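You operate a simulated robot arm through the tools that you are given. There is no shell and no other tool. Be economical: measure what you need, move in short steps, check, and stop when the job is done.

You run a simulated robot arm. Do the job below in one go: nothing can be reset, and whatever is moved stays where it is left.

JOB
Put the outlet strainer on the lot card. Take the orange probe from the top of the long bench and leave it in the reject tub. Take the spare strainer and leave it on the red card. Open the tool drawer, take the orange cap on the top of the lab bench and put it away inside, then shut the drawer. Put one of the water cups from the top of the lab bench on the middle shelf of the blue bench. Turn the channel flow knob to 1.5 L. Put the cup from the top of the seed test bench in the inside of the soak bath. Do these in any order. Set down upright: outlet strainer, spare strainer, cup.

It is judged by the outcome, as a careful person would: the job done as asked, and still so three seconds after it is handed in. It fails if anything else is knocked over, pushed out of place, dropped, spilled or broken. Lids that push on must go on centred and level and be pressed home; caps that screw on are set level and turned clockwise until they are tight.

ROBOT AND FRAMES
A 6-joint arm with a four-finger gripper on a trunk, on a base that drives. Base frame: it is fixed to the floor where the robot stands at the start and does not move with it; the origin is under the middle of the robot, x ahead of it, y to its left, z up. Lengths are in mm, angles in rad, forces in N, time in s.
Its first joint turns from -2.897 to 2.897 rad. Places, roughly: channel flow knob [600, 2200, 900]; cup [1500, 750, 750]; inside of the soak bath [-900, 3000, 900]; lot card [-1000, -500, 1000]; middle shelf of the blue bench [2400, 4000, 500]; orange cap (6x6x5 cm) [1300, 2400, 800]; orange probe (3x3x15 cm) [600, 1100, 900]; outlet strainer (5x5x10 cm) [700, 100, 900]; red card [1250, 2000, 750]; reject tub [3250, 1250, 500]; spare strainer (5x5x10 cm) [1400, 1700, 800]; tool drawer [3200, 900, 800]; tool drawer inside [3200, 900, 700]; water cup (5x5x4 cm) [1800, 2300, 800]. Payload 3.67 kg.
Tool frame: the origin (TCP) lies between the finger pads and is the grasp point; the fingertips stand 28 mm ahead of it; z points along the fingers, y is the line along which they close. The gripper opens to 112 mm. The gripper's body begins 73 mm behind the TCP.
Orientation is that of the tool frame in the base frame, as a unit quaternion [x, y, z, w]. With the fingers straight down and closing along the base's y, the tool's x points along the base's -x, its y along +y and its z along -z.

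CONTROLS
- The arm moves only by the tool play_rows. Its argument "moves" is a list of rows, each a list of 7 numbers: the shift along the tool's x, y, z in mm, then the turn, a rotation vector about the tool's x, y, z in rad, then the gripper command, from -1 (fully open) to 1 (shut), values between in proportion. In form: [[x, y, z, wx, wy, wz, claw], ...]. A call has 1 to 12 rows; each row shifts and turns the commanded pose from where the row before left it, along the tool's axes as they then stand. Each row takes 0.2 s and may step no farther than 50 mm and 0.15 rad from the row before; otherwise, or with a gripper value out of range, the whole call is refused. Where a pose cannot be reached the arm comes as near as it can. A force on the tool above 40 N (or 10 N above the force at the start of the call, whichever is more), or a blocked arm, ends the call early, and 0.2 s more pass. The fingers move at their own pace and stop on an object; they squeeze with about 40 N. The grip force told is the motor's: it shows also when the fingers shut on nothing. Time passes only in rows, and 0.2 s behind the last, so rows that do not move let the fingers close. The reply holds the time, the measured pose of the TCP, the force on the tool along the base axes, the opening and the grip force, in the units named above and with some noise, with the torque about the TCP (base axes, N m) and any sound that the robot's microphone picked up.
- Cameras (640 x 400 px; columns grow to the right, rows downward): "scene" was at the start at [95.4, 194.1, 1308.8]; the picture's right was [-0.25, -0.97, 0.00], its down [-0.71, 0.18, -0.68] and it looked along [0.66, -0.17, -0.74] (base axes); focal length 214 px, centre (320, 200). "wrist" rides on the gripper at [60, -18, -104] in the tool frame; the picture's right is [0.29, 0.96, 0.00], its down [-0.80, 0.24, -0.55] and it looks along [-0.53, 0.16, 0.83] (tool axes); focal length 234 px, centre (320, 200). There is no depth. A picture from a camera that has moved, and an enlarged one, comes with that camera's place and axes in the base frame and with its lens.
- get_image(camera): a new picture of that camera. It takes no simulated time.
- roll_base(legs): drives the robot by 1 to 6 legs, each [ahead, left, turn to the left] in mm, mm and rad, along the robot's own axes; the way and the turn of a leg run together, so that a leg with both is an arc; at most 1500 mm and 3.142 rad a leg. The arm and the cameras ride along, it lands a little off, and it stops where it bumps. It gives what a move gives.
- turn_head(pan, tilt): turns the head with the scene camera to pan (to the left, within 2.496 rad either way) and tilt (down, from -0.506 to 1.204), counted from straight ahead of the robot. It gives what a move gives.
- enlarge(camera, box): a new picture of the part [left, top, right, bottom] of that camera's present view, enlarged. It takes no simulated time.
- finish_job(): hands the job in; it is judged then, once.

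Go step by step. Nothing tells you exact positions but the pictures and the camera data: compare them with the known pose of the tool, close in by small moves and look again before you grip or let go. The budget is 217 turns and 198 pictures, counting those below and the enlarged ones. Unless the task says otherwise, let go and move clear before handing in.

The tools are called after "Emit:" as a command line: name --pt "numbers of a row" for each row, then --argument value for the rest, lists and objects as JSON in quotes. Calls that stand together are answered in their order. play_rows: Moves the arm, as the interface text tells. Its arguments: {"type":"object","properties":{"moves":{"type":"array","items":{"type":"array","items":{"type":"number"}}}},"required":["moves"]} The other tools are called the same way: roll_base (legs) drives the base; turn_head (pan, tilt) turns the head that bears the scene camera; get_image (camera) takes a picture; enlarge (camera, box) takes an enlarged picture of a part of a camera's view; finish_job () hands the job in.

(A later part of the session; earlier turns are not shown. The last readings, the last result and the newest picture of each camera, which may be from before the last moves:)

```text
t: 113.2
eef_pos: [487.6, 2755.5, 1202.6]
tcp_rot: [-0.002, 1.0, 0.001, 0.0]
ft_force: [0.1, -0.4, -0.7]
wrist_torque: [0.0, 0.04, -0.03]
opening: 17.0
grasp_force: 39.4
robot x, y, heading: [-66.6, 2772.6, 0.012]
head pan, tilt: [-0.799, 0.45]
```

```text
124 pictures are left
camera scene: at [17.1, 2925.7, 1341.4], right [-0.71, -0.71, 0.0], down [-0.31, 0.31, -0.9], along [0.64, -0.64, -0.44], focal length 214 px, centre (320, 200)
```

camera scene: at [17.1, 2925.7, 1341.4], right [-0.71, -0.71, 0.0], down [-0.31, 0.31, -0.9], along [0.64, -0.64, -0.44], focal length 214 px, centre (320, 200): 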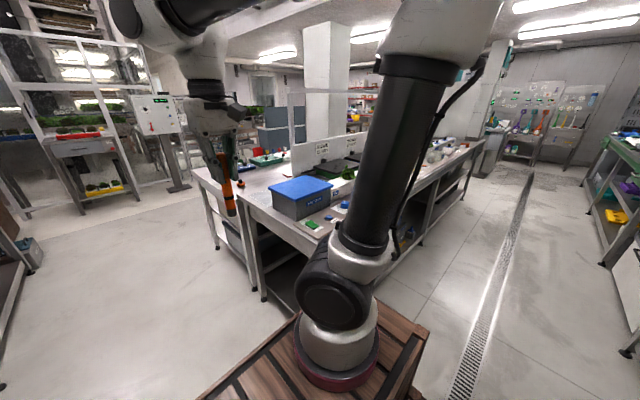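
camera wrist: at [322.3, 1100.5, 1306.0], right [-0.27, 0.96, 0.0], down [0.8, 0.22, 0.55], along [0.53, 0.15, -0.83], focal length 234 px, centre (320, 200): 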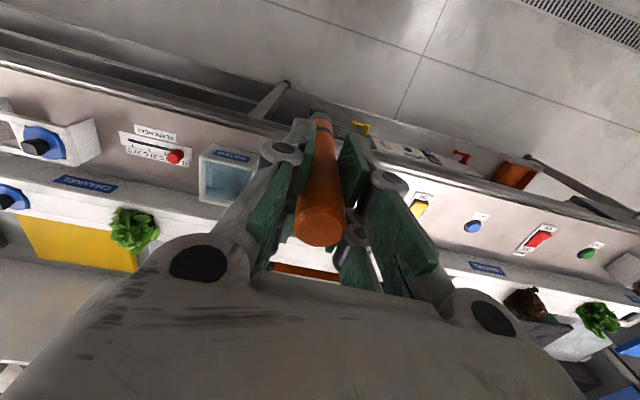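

Emit:
roll_base --legs '[[1400, 150, 0], [500, 0, 0]]'

Emit:
turn_head --pan -0.3 --tilt 0.45

Emit:
get_image --camera "scene"

Emit:
turn_head --pan -1.4 --tilt 0.45

Emit:
get_image --camera "scene"

Emit:
turn_head --pan 0.8 --tilt 0.5

Emit:
get_image --camera "scene"

```text
t: 122.8
eef_pos: [2395.8, 2877.0, 1201.9]
tcp_rot: [0.015, 1.0, -0.001, 0.0]
ft_force: [0.0, -0.3, -0.7]
wrist_torque: [0.05, 0.02, -0.01]
opening: 17.1
grasp_force: 40.0
robot x, y, heading: [1841.8, 2916.9, -0.02]
head pan, tilt: [-0.799, 0.45]
```

```text
t: 123.8
eef_pos: [2395.2, 2877.7, 1202.2]
tcp_rot: [0.016, 1.0, 0.0, -0.001]
ft_force: [0.6, 0.7, -0.5]
wrist_torque: [0.02, -0.01, 0.04]
opening: 17.0
grasp_force: 39.8
robot x, y, heading: [1843.0, 2917.1, -0.023]
head pan, tilt: [-0.3, 0.45]
```

```text
123 pictures are left
camera scene: at [1956.7, 3100.9, 1341.4], right [-0.32, -0.95, 0.0], down [-0.41, 0.14, -0.9], along [0.85, -0.29, -0.44], focal length 214 px, centre (320, 200)
```

scene: 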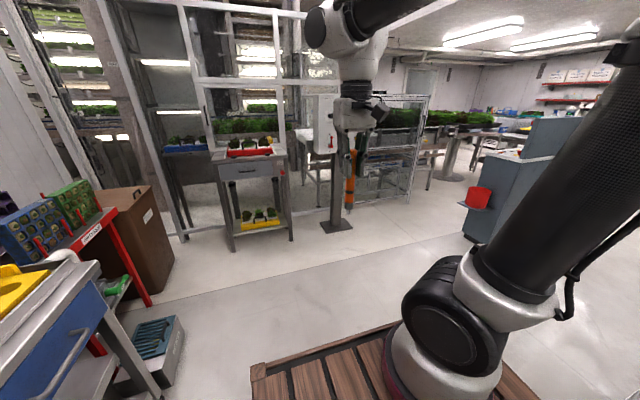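

```text
t: 125.1
eef_pos: [2396.5, 2877.4, 1202.4]
tcp_rot: [0.016, 1.0, 0.0, 0.0]
ft_force: [0.0, 0.4, -0.1]
wrist_torque: [-0.01, 0.02, -0.01]
opening: 16.9
grasp_force: 40.6
robot x, y, heading: [1846.1, 2921.9, -0.026]
head pan, tilt: [-1.4, 0.45]
```

```text
122 pictures are left
camera scene: at [1883.1, 3039.3, 1341.4], right [-0.99, -0.15, 0.0], down [-0.06, 0.43, -0.9], along [0.13, -0.89, -0.44], focal length 214 px, centre (320, 200)
```

scene: 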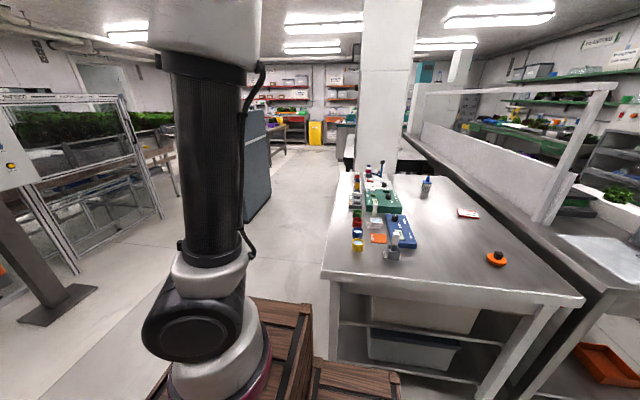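

```text
t: 127.2
eef_pos: [2394.0, 2876.9, 1203.2]
tcp_rot: [0.016, 1.0, 0.0, 0.0]
ft_force: [0.0, 0.2, -1.8]
wrist_torque: [-0.03, 0.0, 0.02]
opening: 17.1
grasp_force: 39.9
robot x, y, heading: [1845.9, 2915.2, -0.029]
head pan, tilt: [0.799, 0.499]
```

```text
121 pictures are left
camera scene: at [1934.6, 3193.9, 1337.0], right [0.7, -0.71, 0.0], down [-0.34, -0.33, -0.88], along [0.63, 0.61, -0.48], focal length 214 px, centre (320, 200)
```

scene: 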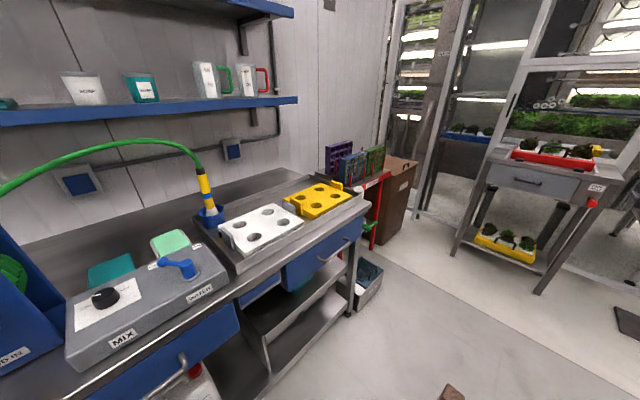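

The lab bench is to the right with the orange cap on it, and the blue bench is to the left. I'll continue around into the far aisle toward the reject tub.

Emit:
roll_base --legs '[[550, 0, 0], [0, 0, -1.54], [600, 0, 0]]'

Emit:
turn_head --pan 0.4 --tilt 0.45

Emit:
get_image --camera "scene"

Emit:
turn_head --pan -0.5 --tilt 0.45

Emit:
get_image --camera "scene"

```text
t: 137.0
eef_pos: [2365.4, 1738.8, 1202.5]
tcp_rot: [0.705, 0.709, 0.0, -0.001]
ft_force: [0.8, -0.3, -0.7]
wrist_torque: [-0.01, -0.01, 0.0]
opening: 16.8
grasp_force: 40.0
robot x, y, heading: [2383.9, 2289.0, -1.56]
head pan, tilt: [0.799, 0.499]
```

```text
t: 137.8
eef_pos: [2365.5, 1738.0, 1202.3]
tcp_rot: [0.704, 0.71, -0.001, 0.0]
ft_force: [0.8, 0.3, -1.4]
wrist_torque: [0.0, 0.01, 0.01]
opening: 16.9
grasp_force: 40.3
robot x, y, heading: [2380.4, 2288.6, -1.559]
head pan, tilt: [0.4, 0.45]
```

```text
120 pictures are left
camera scene: at [2635.2, 2186.3, 1341.4], right [-0.92, -0.4, 0.0], down [-0.18, 0.4, -0.9], along [0.36, -0.82, -0.44], focal length 214 px, centre (320, 200)
```

scene: 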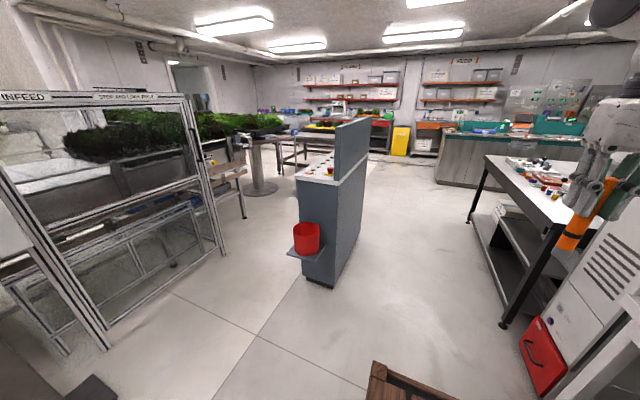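

```text
t: 139.1
eef_pos: [2365.6, 1737.3, 1202.9]
tcp_rot: [0.705, 0.709, 0.0, -0.001]
ft_force: [-0.1, -0.1, -0.9]
wrist_torque: [0.0, 0.01, 0.0]
opening: 17.0
grasp_force: 39.4
robot x, y, heading: [2384.3, 2287.6, -1.555]
head pan, tilt: [-0.499, 0.45]
```

```text
119 pictures are left
camera scene: at [2555.4, 2189.0, 1341.4], right [-0.89, 0.47, 0.0], down [0.2, 0.39, -0.9], along [-0.42, -0.8, -0.44], focal length 214 px, centre (320, 200)
```

scene: 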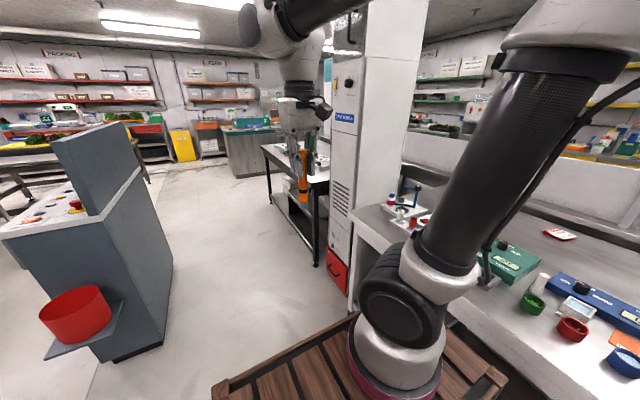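

The red tub on the console's shelf is the reject tub, near (3070, 1370, 700). I'll drive closer.

Emit:
roll_base --legs '[[400, 200, 0]]'

Emit:
turn_head --pan 0.7 --tilt 0.7

Emit:
get_image --camera "scene"

```text
t: 141.8
eef_pos: [2561.1, 1336.3, 1202.6]
tcp_rot: [0.707, 0.707, 0.0, 0.001]
ft_force: [-0.9, -0.3, -1.4]
wrist_torque: [-0.02, 0.0, 0.02]
opening: 16.8
grasp_force: 39.8
robot x, y, heading: [2583.7, 1888.6, -1.563]
head pan, tilt: [-0.499, 0.45]
```

```text
t: 143.2
eef_pos: [2562.3, 1337.2, 1201.4]
tcp_rot: [0.707, 0.707, 0.0, 0.0]
ft_force: [0.2, -0.7, -1.5]
wrist_torque: [0.0, 0.02, 0.0]
opening: 16.9
grasp_force: 40.6
robot x, y, heading: [2584.5, 1891.2, -1.559]
head pan, tilt: [0.7, 0.7]
```

```text
118 pictures are left
camera scene: at [2852.6, 1803.8, 1319.3], right [-0.76, -0.65, 0.0], down [-0.42, 0.49, -0.77], along [0.5, -0.58, -0.64], focal length 214 px, centre (320, 200)
```

scene: 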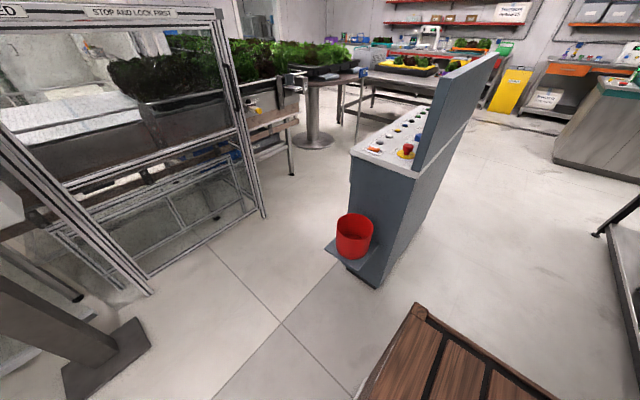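

The tub rim centre is about (3149, 1225, 632). I'll move nearer and swing the arm toward it.

Emit:
roll_base --legs '[[150, 120, 0]]'

Emit:
play_rows --pt "0 45 0 0 0 -0.131 1" --pt "0 45 0 0 0 -0.131 1" --pt "0 45 0 0 0 -0.131 1" --pt "0 40 0 0 0 -0.131 1" --pt "0 40 0 0 0 -0.131 1" --pt "0 30 0 0 0 -0.131 1"

Emit:
get_image --camera "wrist"

Emit:
get_image --camera "scene"

```text
t: 144.7
eef_pos: [2681.1, 1185.0, 1201.6]
tcp_rot: [0.708, 0.707, 0.0, -0.001]
ft_force: [-0.4, 0.5, 0.1]
wrist_torque: [0.01, -0.01, -0.01]
opening: 16.8
grasp_force: 39.7
robot x, y, heading: [2704.3, 1734.7, -1.566]
head pan, tilt: [0.7, 0.7]
```

```text
t: 146.1
eef_pos: [2908.9, 1252.9, 1199.5]
tcp_rot: [0.382, 0.924, 0.001, 0.001]
ft_force: [0.3, -0.2, -0.5]
wrist_torque: [0.02, -0.05, -0.01]
opening: 17.0
grasp_force: 40.1
robot x, y, heading: [2703.6, 1738.1, -1.567]
head pan, tilt: [0.7, 0.7]
```

```text
117 pictures are left
camera wrist: at [2855.1, 1283.6, 1305.2], right [0.47, 0.88, 0.0], down [0.73, -0.39, 0.55], along [0.49, -0.26, -0.83], focal length 234 px, centre (320, 200)
```

wrist: 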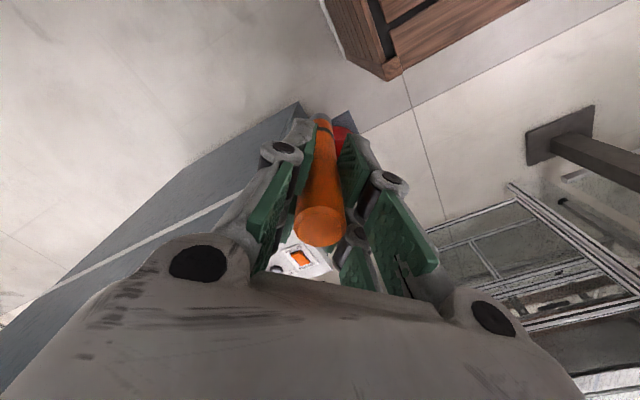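

```text
116 pictures are left
camera scene: at [2973.1, 1651.6, 1319.3], right [-0.76, -0.65, 0.0], down [-0.42, 0.49, -0.76], along [0.5, -0.58, -0.64], focal length 214 px, centre (320, 200)
```

scene: 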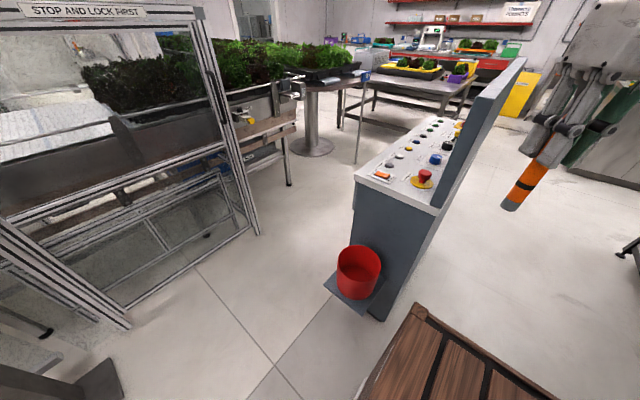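

Emit:
play_rows --pt "-33 25 0 0 0 0 1" --pt "-33 25 0 0 0 0 1" --pt "-33 25 0 0 0 0 1" --pt "-33 25 0 0 0 0 1" --pt "-33 25 0 0 0 0 1" --pt "-33 25 0 0 0 0 1"

Emit:
get_image --camera "wrist"

Emit:
get_image --camera "scene"

```text
t: 147.5
eef_pos: [3156.5, 1220.5, 1201.1]
tcp_rot: [0.383, 0.924, 0.0, 0.0]
ft_force: [0.4, 0.6, 0.6]
wrist_torque: [-0.02, -0.08, 0.01]
opening: 17.0
grasp_force: 40.1
robot x, y, heading: [2703.0, 1739.1, -1.56]
head pan, tilt: [0.7, 0.7]
```

```text
115 pictures are left
camera wrist: at [3101.4, 1251.6, 1304.9], right [0.47, 0.88, 0.0], down [0.73, -0.39, 0.55], along [0.49, -0.26, -0.83], focal length 234 px, centre (320, 200)
```

wrist: 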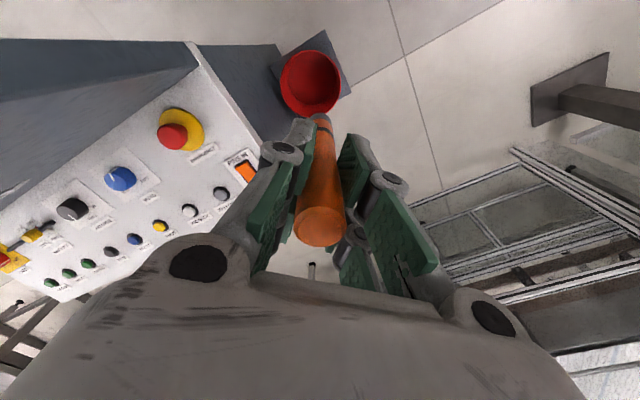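

```text
114 pictures are left
camera scene: at [2972.8, 1651.8, 1319.3], right [-0.76, -0.65, 0.0], down [-0.42, 0.49, -0.77], along [0.5, -0.58, -0.64], focal length 214 px, centre (320, 200)
```

scene: 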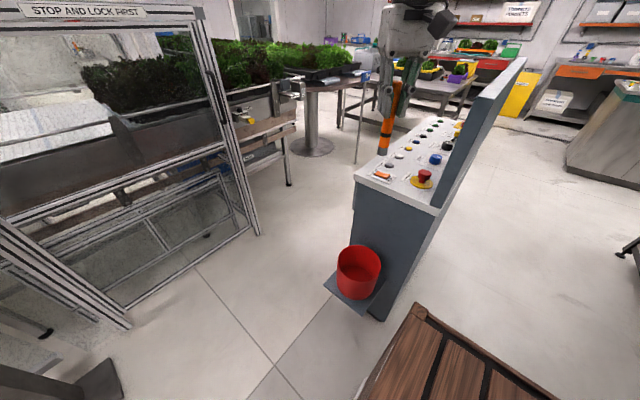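

Emit:
play_rows --pt "-16 -8 30 0 0 0 1" --pt "0 0 45 0 0 0 1" --pt "0 0 45 0 0 0 1" --pt "0 0 45 0 0 0 1" --pt "0 0 45 0 0 0 1" --pt "0 0 45 0 0 0 1" --pt "0 0 45 0 0 0 1" --pt "0 0 45 0 0 0 1" --pt "0 0 45 0 0 0 1" --pt "0 0 40 0 0 0 1"

Emit:
get_image --camera "wrist"

Emit:
enlarge --camera "scene" --box '[260, 150, 500, 300]'

```text
t: 149.7
eef_pos: [3161.2, 1207.4, 771.9]
tcp_rot: [0.382, 0.924, 0.0, 0.0]
ft_force: [-0.1, 0.3, -0.5]
wrist_torque: [-0.03, -0.01, 0.0]
opening: 17.1
grasp_force: 39.7
robot x, y, heading: [2706.0, 1740.4, -1.559]
head pan, tilt: [0.7, 0.7]
```

```text
113 pictures are left
camera wrist: at [3107.6, 1238.1, 875.7], right [0.47, 0.88, 0.0], down [0.73, -0.39, 0.55], along [0.49, -0.26, -0.83], focal length 234 px, centre (320, 200)
```

wrist: 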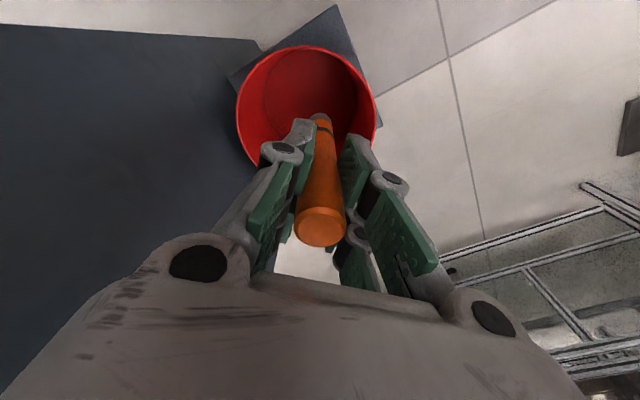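

```text
2.67 times, centred on (380, 225) of scene
camera zoom: at [2973.2, 1651.8, 1319.3], right [-0.76, -0.65, 0.0], down [-0.42, 0.49, -0.76], along [0.5, -0.58, -0.64], focal length 572 px, centre (160, 133)
```

zoom: 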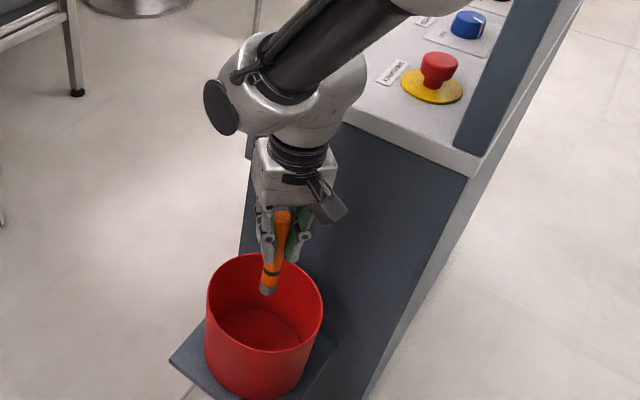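

Emit:
play_rows --pt "-4 -6 40 0 0 0 1" --pt "0 0 40 0 0 0 1" --pt "0 0 30 0 0 0 1" --pt "0 0 10 0 0 0 1"

Emit:
enlarge --camera "scene" --box '[260, 150, 500, 300]'

```text
t: 150.7
eef_pos: [3159.1, 1199.6, 649.9]
tcp_rot: [0.383, 0.924, 0.0, 0.0]
ft_force: [0.7, -0.3, -1.0]
wrist_torque: [0.0, -0.01, 0.02]
opening: 16.8
grasp_force: 40.1
robot x, y, heading: [2703.5, 1738.5, -1.565]
head pan, tilt: [0.7, 0.7]
```

```text
2.67 times, centred on (380, 225) of scene
camera zoom: at [2973.4, 1651.7, 1319.2], right [-0.76, -0.65, 0.0], down [-0.42, 0.49, -0.76], along [0.5, -0.58, -0.64], focal length 572 px, centre (160, 133)
```

zoom: 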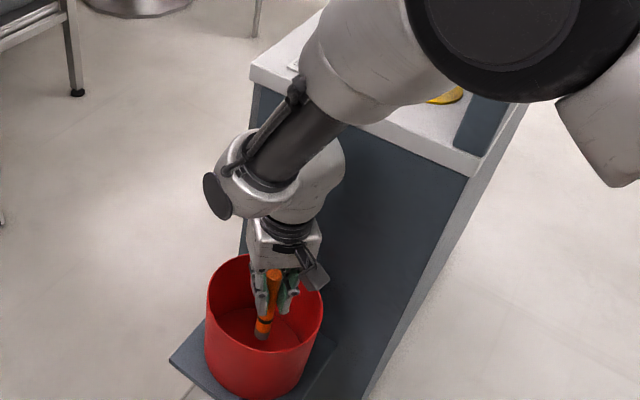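

Emit:
play_rows --pt "0 0 10 0 0 0 1" --pt "0 0 10 0 0 0 1" --pt "0 0 8 0 0 0 1" --pt "0 0 0 0 0 0 1"

Emit:
enlarge --camera "scene" --box '[320, 200, 416, 260]'

```text
t: 151.7
eef_pos: [3159.0, 1198.7, 623.2]
tcp_rot: [0.383, 0.924, 0.0, 0.0]
ft_force: [-0.6, -0.4, -1.2]
wrist_torque: [0.01, 0.0, 0.03]
opening: 17.1
grasp_force: 40.1
robot x, y, heading: [2704.4, 1735.0, -1.56]
head pan, tilt: [0.7, 0.7]
```

```text
6.67 times, centred on (368, 230) of scene
camera zoom: at [2973.4, 1651.7, 1319.2], right [-0.76, -0.65, 0.0], down [-0.42, 0.49, -0.76], along [0.5, -0.58, -0.64], focal length 1430 px, centre (0, 0)
```

zoom: 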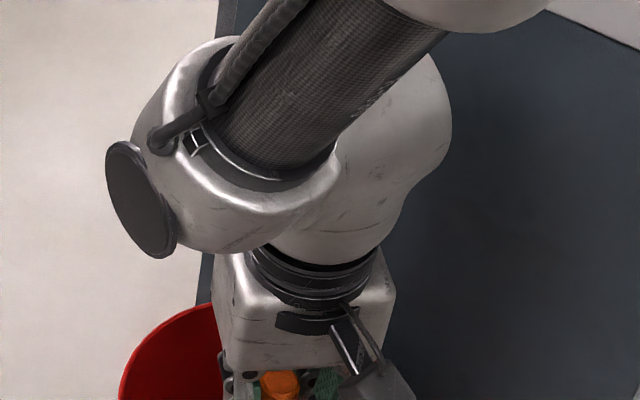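

Emit:
play_rows --pt "0 0 5 0 0 0 1" --pt "0 0 0 0 0 0 0.3" --pt "0 0 0 0 0 0 0.3" --pt "0 0 -30 0 0 0 0.3" --pt "0 0 -45 0 0 0 0.3" --pt "0 0 -45 0 0 0 0.3" --pt "0 0 -45 0 0 0 0.3" --pt "0 0 -45 0 0 0 0.3"

Emit:
get_image --camera "wrist"

```text
t: 153.5
eef_pos: [3160.4, 1199.8, 830.4]
tcp_rot: [0.383, 0.924, 0.0, -0.001]
ft_force: [1.0, -0.8, 0.5]
wrist_torque: [0.06, -0.01, 0.02]
opening: 39.0
grasp_force: 0.0
robot x, y, heading: [2706.6, 1734.7, -1.561]
head pan, tilt: [0.7, 0.7]
```

```text
109 pictures are left
camera wrist: at [3106.4, 1229.8, 935.8], right [0.47, 0.88, 0.0], down [0.73, -0.39, 0.55], along [0.49, -0.26, -0.83], focal length 234 px, centre (320, 200)
```

wrist: 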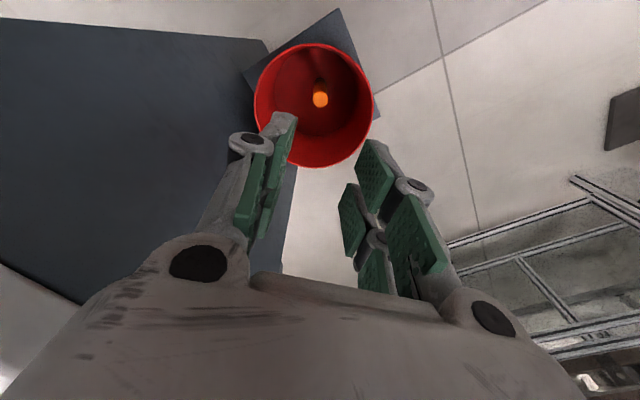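

The probe is in the reject tub. Next I'll raise the arm, bring it to the front, and drive to the console's far (+x) side to find the drawer.

Emit:
play_rows --pt "0 0 -46 0 0 0 0.3" --pt "0 0 -46 0 0 0 0.3" --pt "0 0 -46 0 0 0 0.3" --pt "0 0 -46 0 0 0 0.3" --pt "0 0 -46 0 0 0 0.3" --pt "0 0 -46 0 0 0 0.3" --pt "0 0 -46 0 0 0 0.3" --pt "0 0 -46 0 0 0 0.3"

Emit:
play_rows --pt "26.9 -28.3 0 0 0 0.0655 0.3" --pt "24.9 -30 0 0 0 0.0655 0.3" --pt "22.9 -31.5 0 0 0 0.0655 0.3" --pt "20.8 -33 0 0 0 0.0655 0.3" --pt "18.6 -34.3 0 0 0 0.0655 0.3" --pt "16.3 -35.4 0 0 0 0.0655 0.3" --pt "14 -36.4 0 0 0 0.0655 0.3" --pt "11.6 -37.2 0 0 0 0.0655 0.3" --pt "9.1 -38 0 0 0 0.0655 0.3" --pt "6.6 -38.5 0 0 0 0.0655 0.3" --pt "4.1 -38.7 0 0 0 0.0655 0.3" --pt "1.5 -38.9 0 0 0 0.0655 0.3"

Emit:
roll_base --legs '[[-200, 0, 0], [0, 1000, 0]]'

Emit:
turn_head --pan -0.6 --tilt 0.6

Emit:
get_image --camera "scene"

Emit:
turn_head --pan 0.2 --tilt 0.6

Emit:
get_image --camera "scene"

```text
t: 155.3
eef_pos: [3160.8, 1201.0, 1193.4]
tcp_rot: [0.382, 0.924, 0.0, -0.001]
ft_force: [0.0, 0.7, -0.3]
wrist_torque: [0.03, 0.03, -0.01]
opening: 39.3
grasp_force: 0.1
robot x, y, heading: [2704.2, 1735.0, -1.565]
head pan, tilt: [0.7, 0.7]
```

```text
t: 157.9
eef_pos: [2692.5, 1185.2, 1198.5]
tcp_rot: [0.707, 0.707, 0.001, 0.0]
ft_force: [0.3, -0.4, -1.2]
wrist_torque: [-0.02, 0.06, 0.02]
opening: 39.2
grasp_force: 0.1
robot x, y, heading: [2705.1, 1735.1, -1.566]
head pan, tilt: [0.7, 0.7]
```

```text
t: 163.6
eef_pos: [3580.6, 1385.9, 1198.2]
tcp_rot: [0.674, 0.739, -0.001, -0.001]
ft_force: [0.7, 0.5, -0.3]
wrist_torque: [-0.02, -0.01, 0.01]
opening: 38.8
grasp_force: 0.1
robot x, y, heading: [3542.7, 1932.8, -1.475]
head pan, tilt: [0.7, 0.7]
stopped in leg 2: the robot was blocked; the commanded pose is now the measured one
```

```text
t: 165.1
eef_pos: [3578.8, 1385.4, 1197.8]
tcp_rot: [0.674, 0.739, -0.001, 0.0]
ft_force: [0.3, -0.1, 0.4]
wrist_torque: [0.0, 0.0, 0.03]
opening: 39.2
grasp_force: 0.0
robot x, y, heading: [3542.9, 1933.6, -1.47]
head pan, tilt: [-0.6, 0.6]
```

```text
108 pictures are left
camera scene: at [3713.5, 1857.8, 1327.9], right [-0.88, 0.48, 0.0], down [0.27, 0.5, -0.82], along [-0.4, -0.72, -0.57], focal length 214 px, centre (320, 200)
```

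scene: 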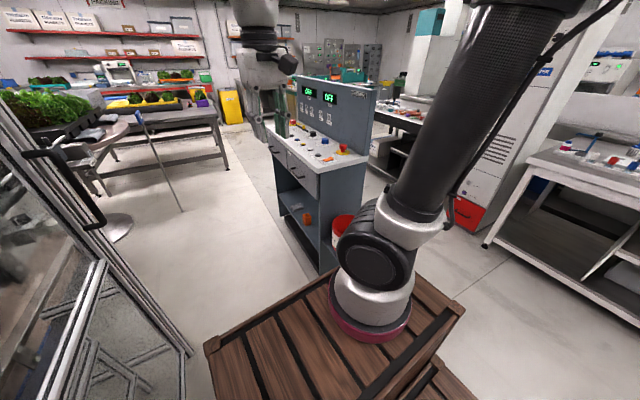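

```text
t: 166.2
eef_pos: [3579.3, 1385.2, 1197.5]
tcp_rot: [0.674, 0.739, -0.001, -0.001]
ft_force: [0.0, 0.3, 0.0]
wrist_torque: [-0.04, -0.01, -0.02]
opening: 39.1
grasp_force: 0.1
robot x, y, heading: [3541.9, 1930.2, -1.475]
head pan, tilt: [0.201, 0.6]
```

```text
107 pictures are left
camera scene: at [3782.0, 1850.8, 1327.9], right [-0.96, -0.29, 0.0], down [-0.17, 0.54, -0.83], along [0.24, -0.79, -0.56], focal length 214 px, centre (320, 200)
```

scene: 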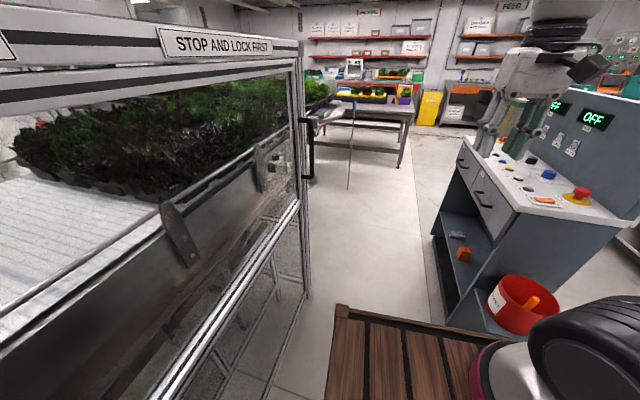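

The console's +x face has two drawers. I bumped something on the left, so I'll move off to the right slightly and zoom in on the drawers.

Emit:
enlarge --camera "scene" --box '[420, 90, 640, 228]'

Emit:
turn_head --pan 1.5 --tilt 0.9

Emit:
get_image --camera "scene"

```text
2.90 times, centred on (530, 159) of scene
camera zoom: at [3782.0, 1850.8, 1327.9], right [-0.96, -0.29, 0.0], down [-0.17, 0.54, -0.83], along [0.24, -0.79, -0.56], focal length 622 px, centre (-289, 319)
```

zoom: 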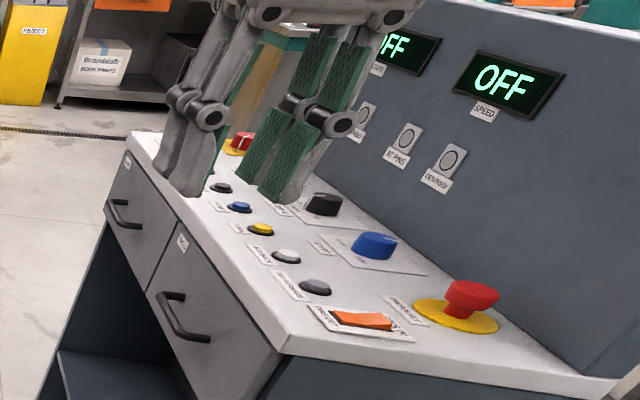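

```text
t: 167.7
eef_pos: [3580.0, 1386.2, 1199.2]
tcp_rot: [0.674, 0.739, 0.0, 0.0]
ft_force: [-1.3, -0.3, 0.5]
wrist_torque: [0.0, 0.0, 0.01]
opening: 39.3
grasp_force: 0.2
robot x, y, heading: [3540.8, 1934.0, -1.469]
head pan, tilt: [1.499, 0.901]
```

```text
105 pictures are left
camera scene: at [3831.6, 1937.3, 1303.1], right [0.03, -1.0, 0.0], down [-0.78, -0.02, -0.62], along [0.62, 0.02, -0.78], focal length 214 px, centre (320, 200)
```

scene: 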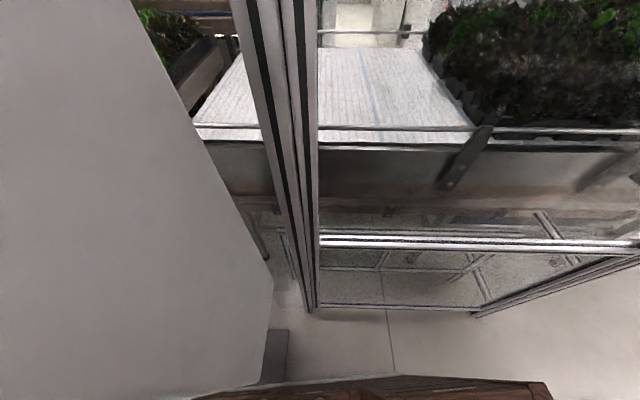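

The near drawer (handle around (3330, 896, 800)) matches the tool drawer. I'll drive in between console and rack, past the post.

Emit:
roll_base --legs '[[0, -40, 0], [0, 0, -0.1], [400, 0, 0], [0, 150, 0]]'

Emit:
turn_head --pan -0.4 --tilt 0.8

Emit:
get_image --camera "scene"

```text
t: 171.0
eef_pos: [3439.6, 1094.7, 1197.7]
tcp_rot: [0.742, 0.67, -0.001, 0.0]
ft_force: [0.7, 0.1, 0.6]
wrist_torque: [0.01, -0.01, -0.01]
opening: 39.2
grasp_force: 0.1
robot x, y, heading: [3507.8, 1640.7, -1.665]
head pan, tilt: [1.499, 0.901]
stopped in leg 3: the robot was blocked; the commanded pose is now the measured one
```

```text
t: 172.9
eef_pos: [3439.4, 1095.4, 1198.5]
tcp_rot: [0.744, 0.668, 0.0, 0.0]
ft_force: [-0.9, 0.3, -0.6]
wrist_torque: [-0.02, -0.01, 0.03]
opening: 39.0
grasp_force: 0.1
robot x, y, heading: [3509.2, 1637.7, -1.664]
head pan, tilt: [-0.4, 0.799]
```

```text
104 pictures are left
camera scene: at [3680.9, 1527.1, 1311.0], right [-0.88, 0.48, 0.0], down [0.34, 0.63, -0.7], along [-0.33, -0.61, -0.72], focal length 214 px, centre (320, 200)
```

scene: 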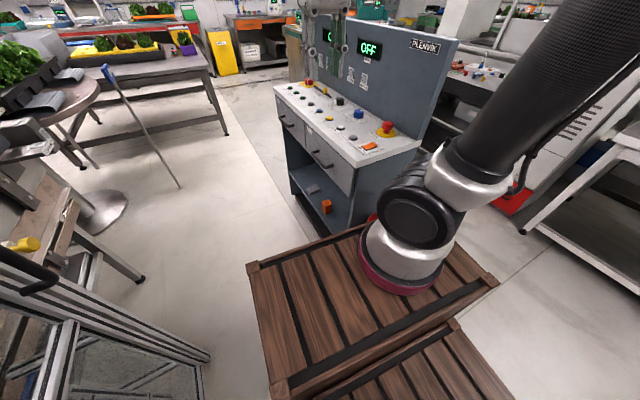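

I likely touched the tub shelf with the front-right corner. I'll back off, shift left, straighten and check the tub.

Emit:
roll_base --legs '[[-60, 0, 0], [0, 120, 0], [0, 0, 0.09]]'

Emit:
turn_head --pan -0.2 --tilt 0.9

Emit:
get_image --camera "scene"

Emit:
get_image --camera "wrist"

```text
t: 175.2
eef_pos: [3615.3, 1136.3, 1197.8]
tcp_rot: [0.711, 0.703, 0.0, 0.0]
ft_force: [-1.1, -0.5, -0.2]
wrist_torque: [0.02, -0.02, 0.01]
opening: 39.2
grasp_force: 0.0
robot x, y, heading: [3636.9, 1683.1, -1.581]
head pan, tilt: [-0.4, 0.799]
```

```text
t: 175.9
eef_pos: [3615.9, 1135.4, 1198.5]
tcp_rot: [0.711, 0.703, -0.001, 0.001]
ft_force: [-0.5, 0.4, -0.5]
wrist_torque: [0.0, 0.03, 0.0]
opening: 39.1
grasp_force: 0.0
robot x, y, heading: [3636.9, 1686.7, -1.575]
head pan, tilt: [-0.201, 0.901]
```

```text
103 pictures are left
camera scene: at [3832.9, 1589.9, 1303.1], right [-0.98, 0.21, 0.0], down [0.16, 0.77, -0.62], along [-0.13, -0.61, -0.78], focal length 214 px, centre (320, 200)
```

scene: 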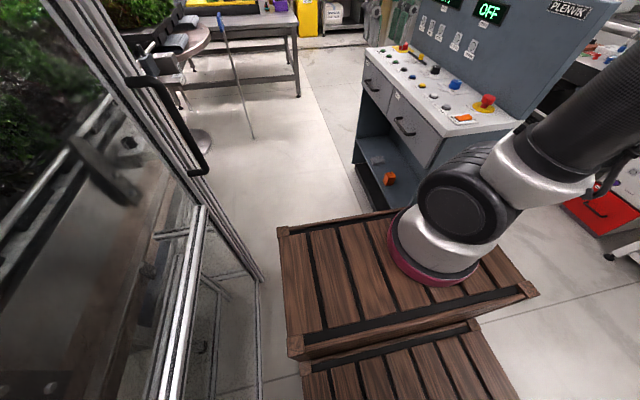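

```text
102 pictures are left
camera wrist: at [3599.3, 1197.7, 1302.5], right [0.96, 0.28, 0.0], down [0.23, -0.8, 0.55], along [0.15, -0.53, -0.83], focal length 234 px, centre (320, 200)
```

wrist: 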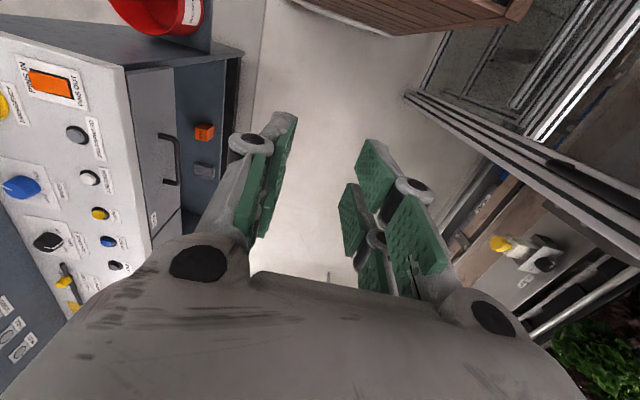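

Emit:
enlarge --camera "wrist" --box '[80, 0, 280, 250]'

Emit:
enlarge --camera "scene" --box '[350, 50, 510, 150]'

```text
1.60 times, centred on (180, 125) of wrist
camera zoom: at [3599.3, 1197.7, 1302.5], right [0.96, 0.28, 0.0], down [0.23, -0.8, 0.55], along [0.15, -0.53, -0.83], focal length 375 px, centre (544, 320)
```

zoom: 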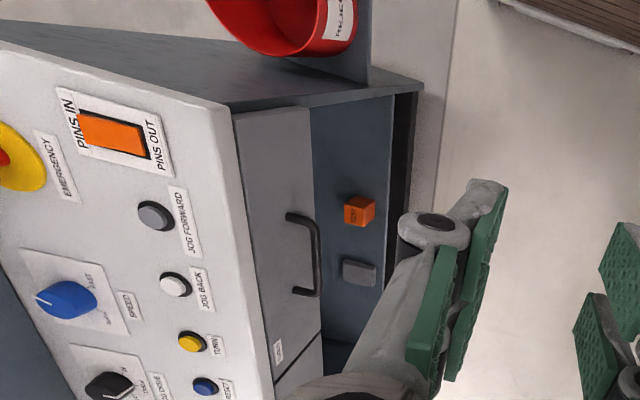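

```text
4.00 times, centred on (430, 100) of scene
camera zoom: at [3832.9, 1589.9, 1303.1], right [-0.98, 0.21, 0.0], down [0.16, 0.77, -0.62], along [-0.13, -0.61, -0.78], focal length 858 px, centre (-120, 600)
```

zoom: 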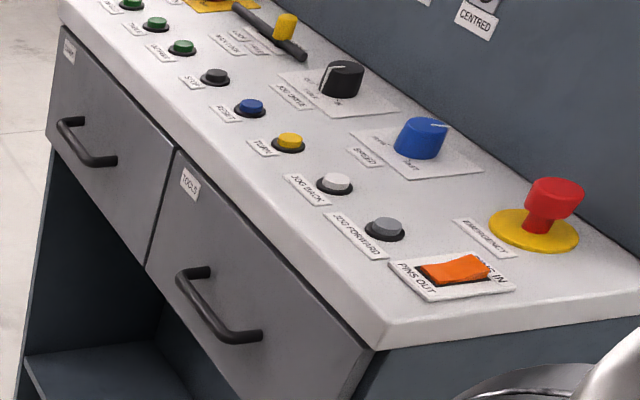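

The near drawer is labelled TOOLS, with its handle bar at about (3340, 904, 820). I'll approach with the tool tilted so that the hand clears the console top.

Emit:
play_rows --pt "-29 -27 25 0 0 0 0.3" --pt "-29 -27 25 0 0 0 0.3" --pt "-29 -27 25 0 0 0 0.3" --pt "-29 -27 25 0 0 0 0.3" --pt "-29 -27 25 0.13 0 0 0.3" --pt "0 0 0 0.13 0 0 0.3" --pt "0 0 0 0.13 0 0 0.3" --pt "0 0 0 0.13 0 0 0.3"

Emit:
get_image --camera "wrist"

Emit:
get_image --camera "scene"

```text
t: 177.7
eef_pos: [3478.6, 993.5, 1073.5]
tcp_rot: [0.688, 0.678, -0.181, -0.184]
ft_force: [-0.9, 1.1, -1.1]
wrist_torque: [-0.02, -0.03, -0.02]
opening: 39.1
grasp_force: 0.1
robot x, y, heading: [3630.5, 1689.6, -1.581]
head pan, tilt: [-0.201, 0.901]
```

```text
99 pictures are left
camera wrist: at [3516.0, 1054.4, 1172.9], right [0.83, 0.28, -0.48], down [0.47, -0.8, 0.36], along [-0.28, -0.53, -0.8], focal length 234 px, centre (320, 200)
```

wrist: 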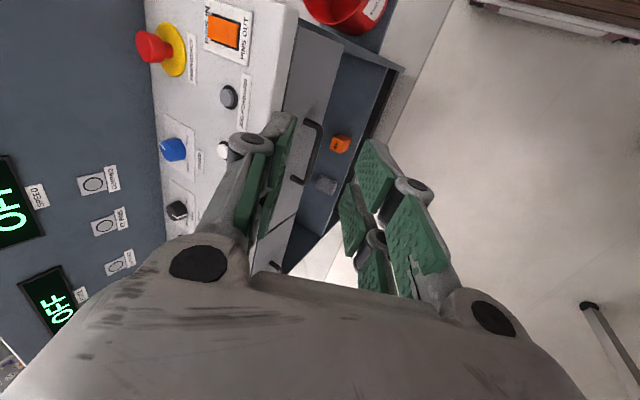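

```text
98 pictures are left
camera scene: at [3832.8, 1589.8, 1303.1], right [-0.98, 0.21, 0.0], down [0.16, 0.77, -0.62], along [-0.13, -0.61, -0.78], focal length 214 px, centre (320, 200)
```

scene: 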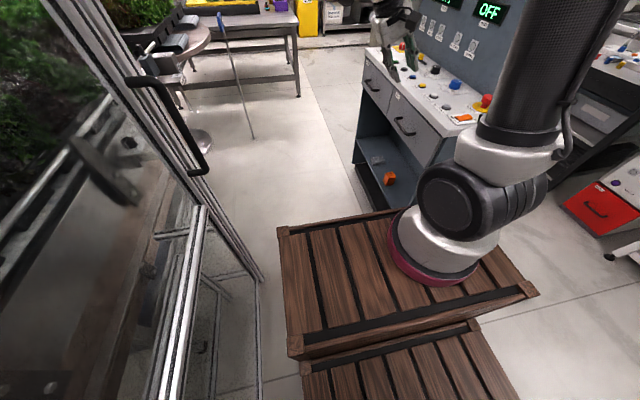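

Emit:
enlarge --camera "wrist" --box '[264, 100, 376, 200]'

Emit:
enlarge --camera "scene" --box '[350, 60, 510, 160]'

```text
4.00 times, centred on (320, 150) of wrist
camera zoom: at [3516.0, 1054.4, 1172.9], right [0.83, 0.28, -0.48], down [0.47, -0.8, 0.36], along [-0.28, -0.53, -0.8], focal length 937 px, centre (320, 400)
```

zoom: 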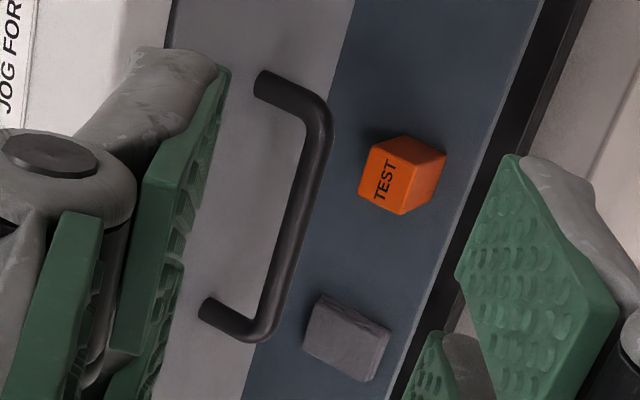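

```text
4.00 times, centred on (430, 110) of scene
camera zoom: at [3832.8, 1589.8, 1303.1], right [-0.98, 0.21, 0.0], down [0.16, 0.77, -0.62], along [-0.13, -0.61, -0.78], focal length 858 px, centre (-120, 560)
```

zoom: 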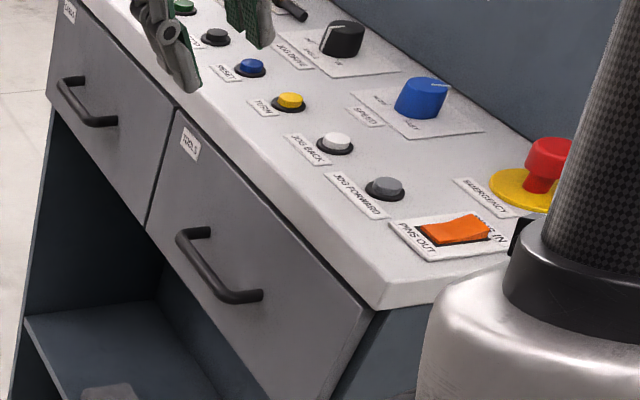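

Emit:
play_rows --pt "-20.7 3.7 43 0 0 0 0.45" --pt "-20.7 3.7 43 0 0 0 0.45" --pt "-20.7 3.7 43 0 0 0 0.45" --pt "-20.7 3.7 43 0 0 0 0.45" --pt "-20.7 3.7 43 0 0 0 0.45"

Emit:
enlarge --camera "wrist" --box '[200, 100, 440, 250]'

Emit:
enlarge --camera "scene" --box '[350, 60, 510, 160]'

```text
t: 178.9
eef_pos: [3387.5, 894.3, 879.2]
tcp_rot: [0.688, 0.679, -0.181, -0.183]
ft_force: [0.7, 0.8, 1.0]
wrist_torque: [-0.05, 0.01, 0.03]
opening: 30.5
grasp_force: 0.1
robot x, y, heading: [3631.8, 1685.1, -1.575]
head pan, tilt: [-0.201, 0.901]
```

```text
2.67 times, centred on (320, 175) of wrist
camera zoom: at [3425.2, 953.7, 979.1], right [0.83, 0.28, -0.48], down [0.47, -0.8, 0.36], along [-0.28, -0.53, -0.8], focal length 624 px, centre (320, 267)
```

zoom: 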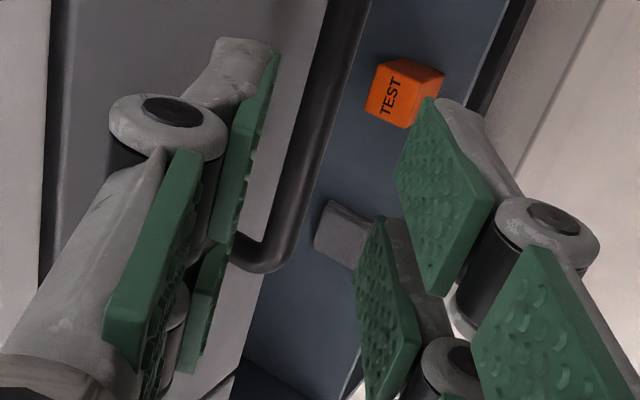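

```text
4.00 times, centred on (430, 110) of scene
camera zoom: at [3833.2, 1590.4, 1303.1], right [-0.98, 0.21, 0.0], down [0.16, 0.77, -0.62], along [-0.13, -0.61, -0.78], focal length 858 px, centre (-120, 560)
```

zoom: 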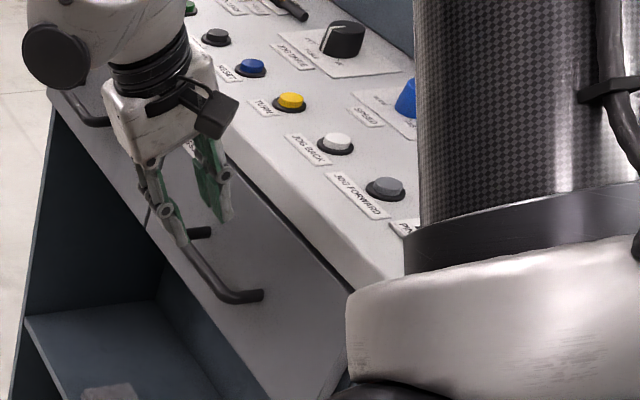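

Emit:
play_rows --pt "0 1 30 0 0 0 0.45" --pt "0 0 25 0 0 0 0.45" --pt "0 0 0 0 0 0 0.45"

Emit:
enlarge --camera "wrist" --box '[200, 100, 440, 250]'

Emit:
enlarge --camera "scene" --box '[366, 90, 446, 140]'

```text
t: 179.7
eef_pos: [3362.3, 891.0, 829.0]
tcp_rot: [0.688, 0.679, -0.181, -0.183]
ft_force: [-0.3, -0.8, -0.2]
wrist_torque: [-0.04, 0.02, -0.01]
opening: 30.8
grasp_force: 0.0
robot x, y, heading: [3637.3, 1683.4, -1.577]
head pan, tilt: [-0.201, 0.901]
```

```text
2.67 times, centred on (320, 175) of wrist
camera zoom: at [3400.2, 951.8, 929.0], right [0.83, 0.28, -0.48], down [0.47, -0.8, 0.36], along [-0.28, -0.53, -0.8], focal length 624 px, centre (320, 267)
```

zoom: 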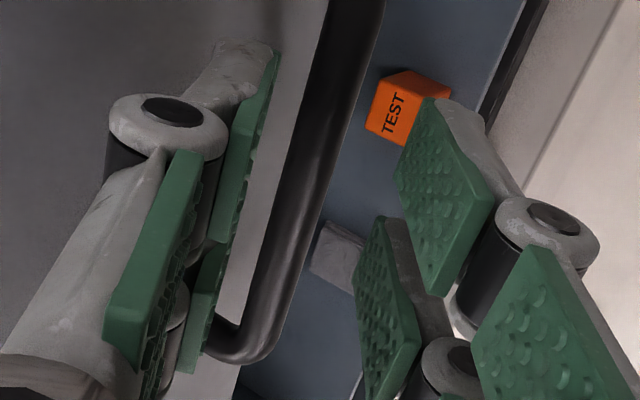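

```text
8.00 times, centred on (406, 115) of scene
camera zoom: at [3832.9, 1589.8, 1303.1], right [-0.98, 0.21, 0.0], down [0.16, 0.77, -0.62], along [-0.13, -0.61, -0.78], focal length 1716 px, centre (-368, 880)
```

zoom: 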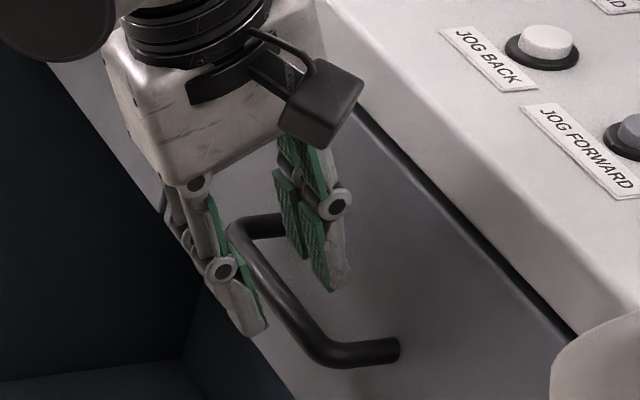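

Emit:
play_rows --pt "0 0 10 0 0 0 0.45" --pt "0 0 0 0 0 0 0.8" --pt "0 0 0 0 0 0 1" --pt "0 0 0 0 0 0 1"

Emit:
enlarge --camera "wrist" --box '[200, 100, 440, 250]'

```text
t: 180.7
eef_pos: [3355.0, 890.6, 820.2]
tcp_rot: [0.687, 0.679, -0.181, -0.184]
ft_force: [-0.8, -0.3, -0.1]
wrist_torque: [0.02, 0.0, -0.01]
opening: 0.0
grasp_force: 35.9
robot x, y, heading: [3631.2, 1682.3, -1.578]
head pan, tilt: [-0.201, 0.901]
```

```text
2.67 times, centred on (320, 175) of wrist
camera zoom: at [3394.1, 951.8, 920.0], right [0.83, 0.28, -0.48], down [0.47, -0.8, 0.36], along [-0.28, -0.53, -0.8], focal length 624 px, centre (320, 267)
```

zoom: 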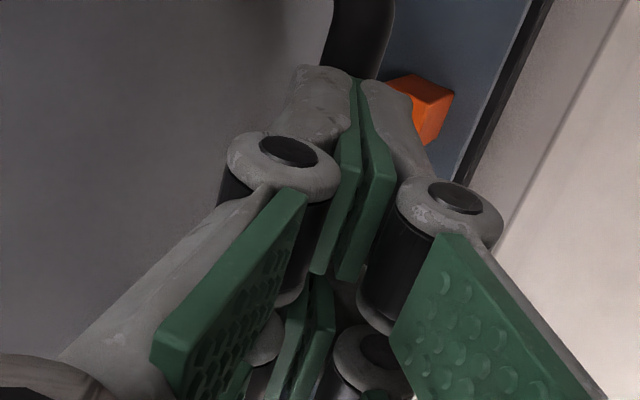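

The fingers closed on nothing, so the bar is still ahead. I'll check from the scene camera.

Emit:
enlarge --camera "scene" --box '[374, 95, 438, 135]'

```text
10.00 times, centred on (406, 115) of scene
camera zoom: at [3832.9, 1589.8, 1303.1], right [-0.98, 0.21, 0.0], down [0.16, 0.77, -0.62], along [-0.13, -0.61, -0.78], focal length 2145 px, centre (-540, 1050)
```

zoom: 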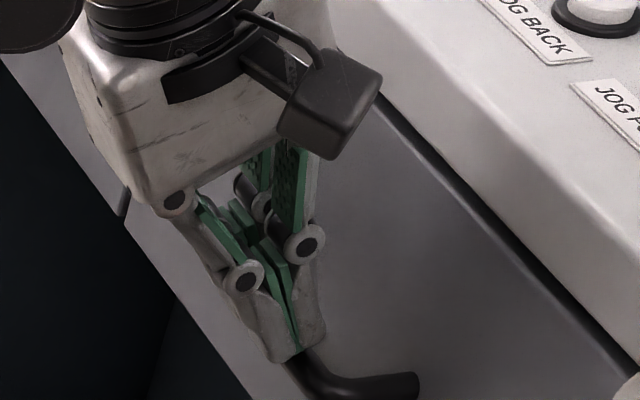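

Emit:
play_rows --pt "0 0 -8 0 0 0 0.45" --pt "0 0 0 0 0 0 0.45" --pt "0 1 18 0 0 0 0.45" --pt "0 0 10 0 0 0 0.45" --pt "0 0 6 0 0 0 0.45"

Emit:
enlarge --camera "scene" --box '[374, 95, 438, 135]'

```text
t: 181.9
eef_pos: [3342.8, 892.5, 796.6]
tcp_rot: [0.687, 0.68, -0.18, -0.183]
ft_force: [-0.9, -0.5, 0.3]
wrist_torque: [-0.01, -0.02, -0.01]
opening: 30.8
grasp_force: 0.0
robot x, y, heading: [3631.4, 1688.1, -1.578]
head pan, tilt: [-0.201, 0.901]
```

```text
10.00 times, centred on (406, 115) of scene
camera zoom: at [3833.0, 1589.9, 1303.1], right [-0.98, 0.21, 0.0], down [0.16, 0.77, -0.62], along [-0.13, -0.61, -0.78], focal length 2145 px, centre (-540, 1050)
```

zoom: 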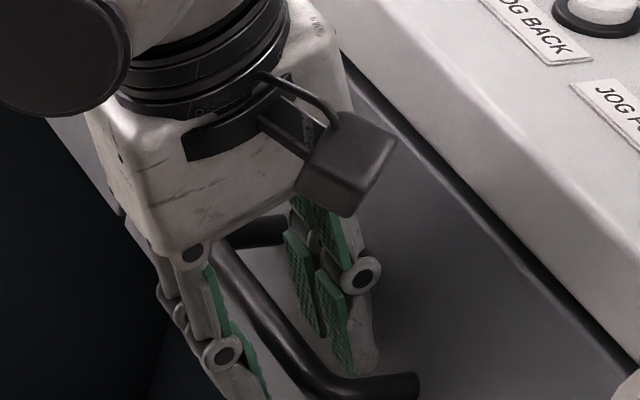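

Now the bar is well between the fingers. Closing and pulling gently toward +x.

Emit:
play_rows --pt "0 0 0 0 0 0 0.8" --pt "0 0 0 0 0 0 1" --pt "0 0 0 0 0 0 1" --pt "0 0 0 0 0 0 1"

```text
t: 182.9
eef_pos: [3341.5, 891.9, 797.2]
tcp_rot: [0.688, 0.679, -0.181, -0.183]
ft_force: [-2.1, -0.5, 3.8]
wrist_torque: [1.15, 0.05, 1.97]
opening: 12.4
grasp_force: 44.8
robot x, y, heading: [3634.3, 1688.2, -1.581]
head pan, tilt: [-0.201, 0.901]
```

Emit:
play_rows --pt "0 21.65 -12.5 0 0 0 1" --pt "0 21.65 -12.5 0 0 0 1" --pt "0 21.65 -12.5 0 0 0 1" --pt "0 21.65 -12.5 0 0 0 1" --pt "0 21.65 -12.5 0 0 0 1" --pt "0 21.65 -12.5 0 0 0 1"

Emit:
enlarge --camera "scene" --box '[320, 60, 480, 160]'

```text
t: 184.3
eef_pos: [3492.3, 892.0, 798.2]
tcp_rot: [0.688, 0.679, -0.179, -0.186]
ft_force: [-1.1, 36.4, -5.2]
wrist_torque: [1.38, -0.03, 1.8]
opening: 12.7
grasp_force: 45.9
robot x, y, heading: [3635.0, 1686.2, -1.574]
head pan, tilt: [-0.201, 0.901]
```

```text
4.00 times, centred on (400, 110) of scene
camera zoom: at [3832.8, 1590.8, 1303.2], right [-0.98, 0.21, 0.0], down [0.16, 0.77, -0.62], along [-0.13, -0.61, -0.78], focal length 858 px, centre (0, 560)
```

zoom: 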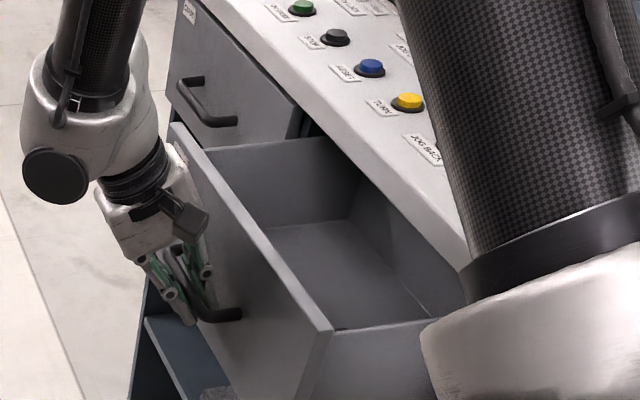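

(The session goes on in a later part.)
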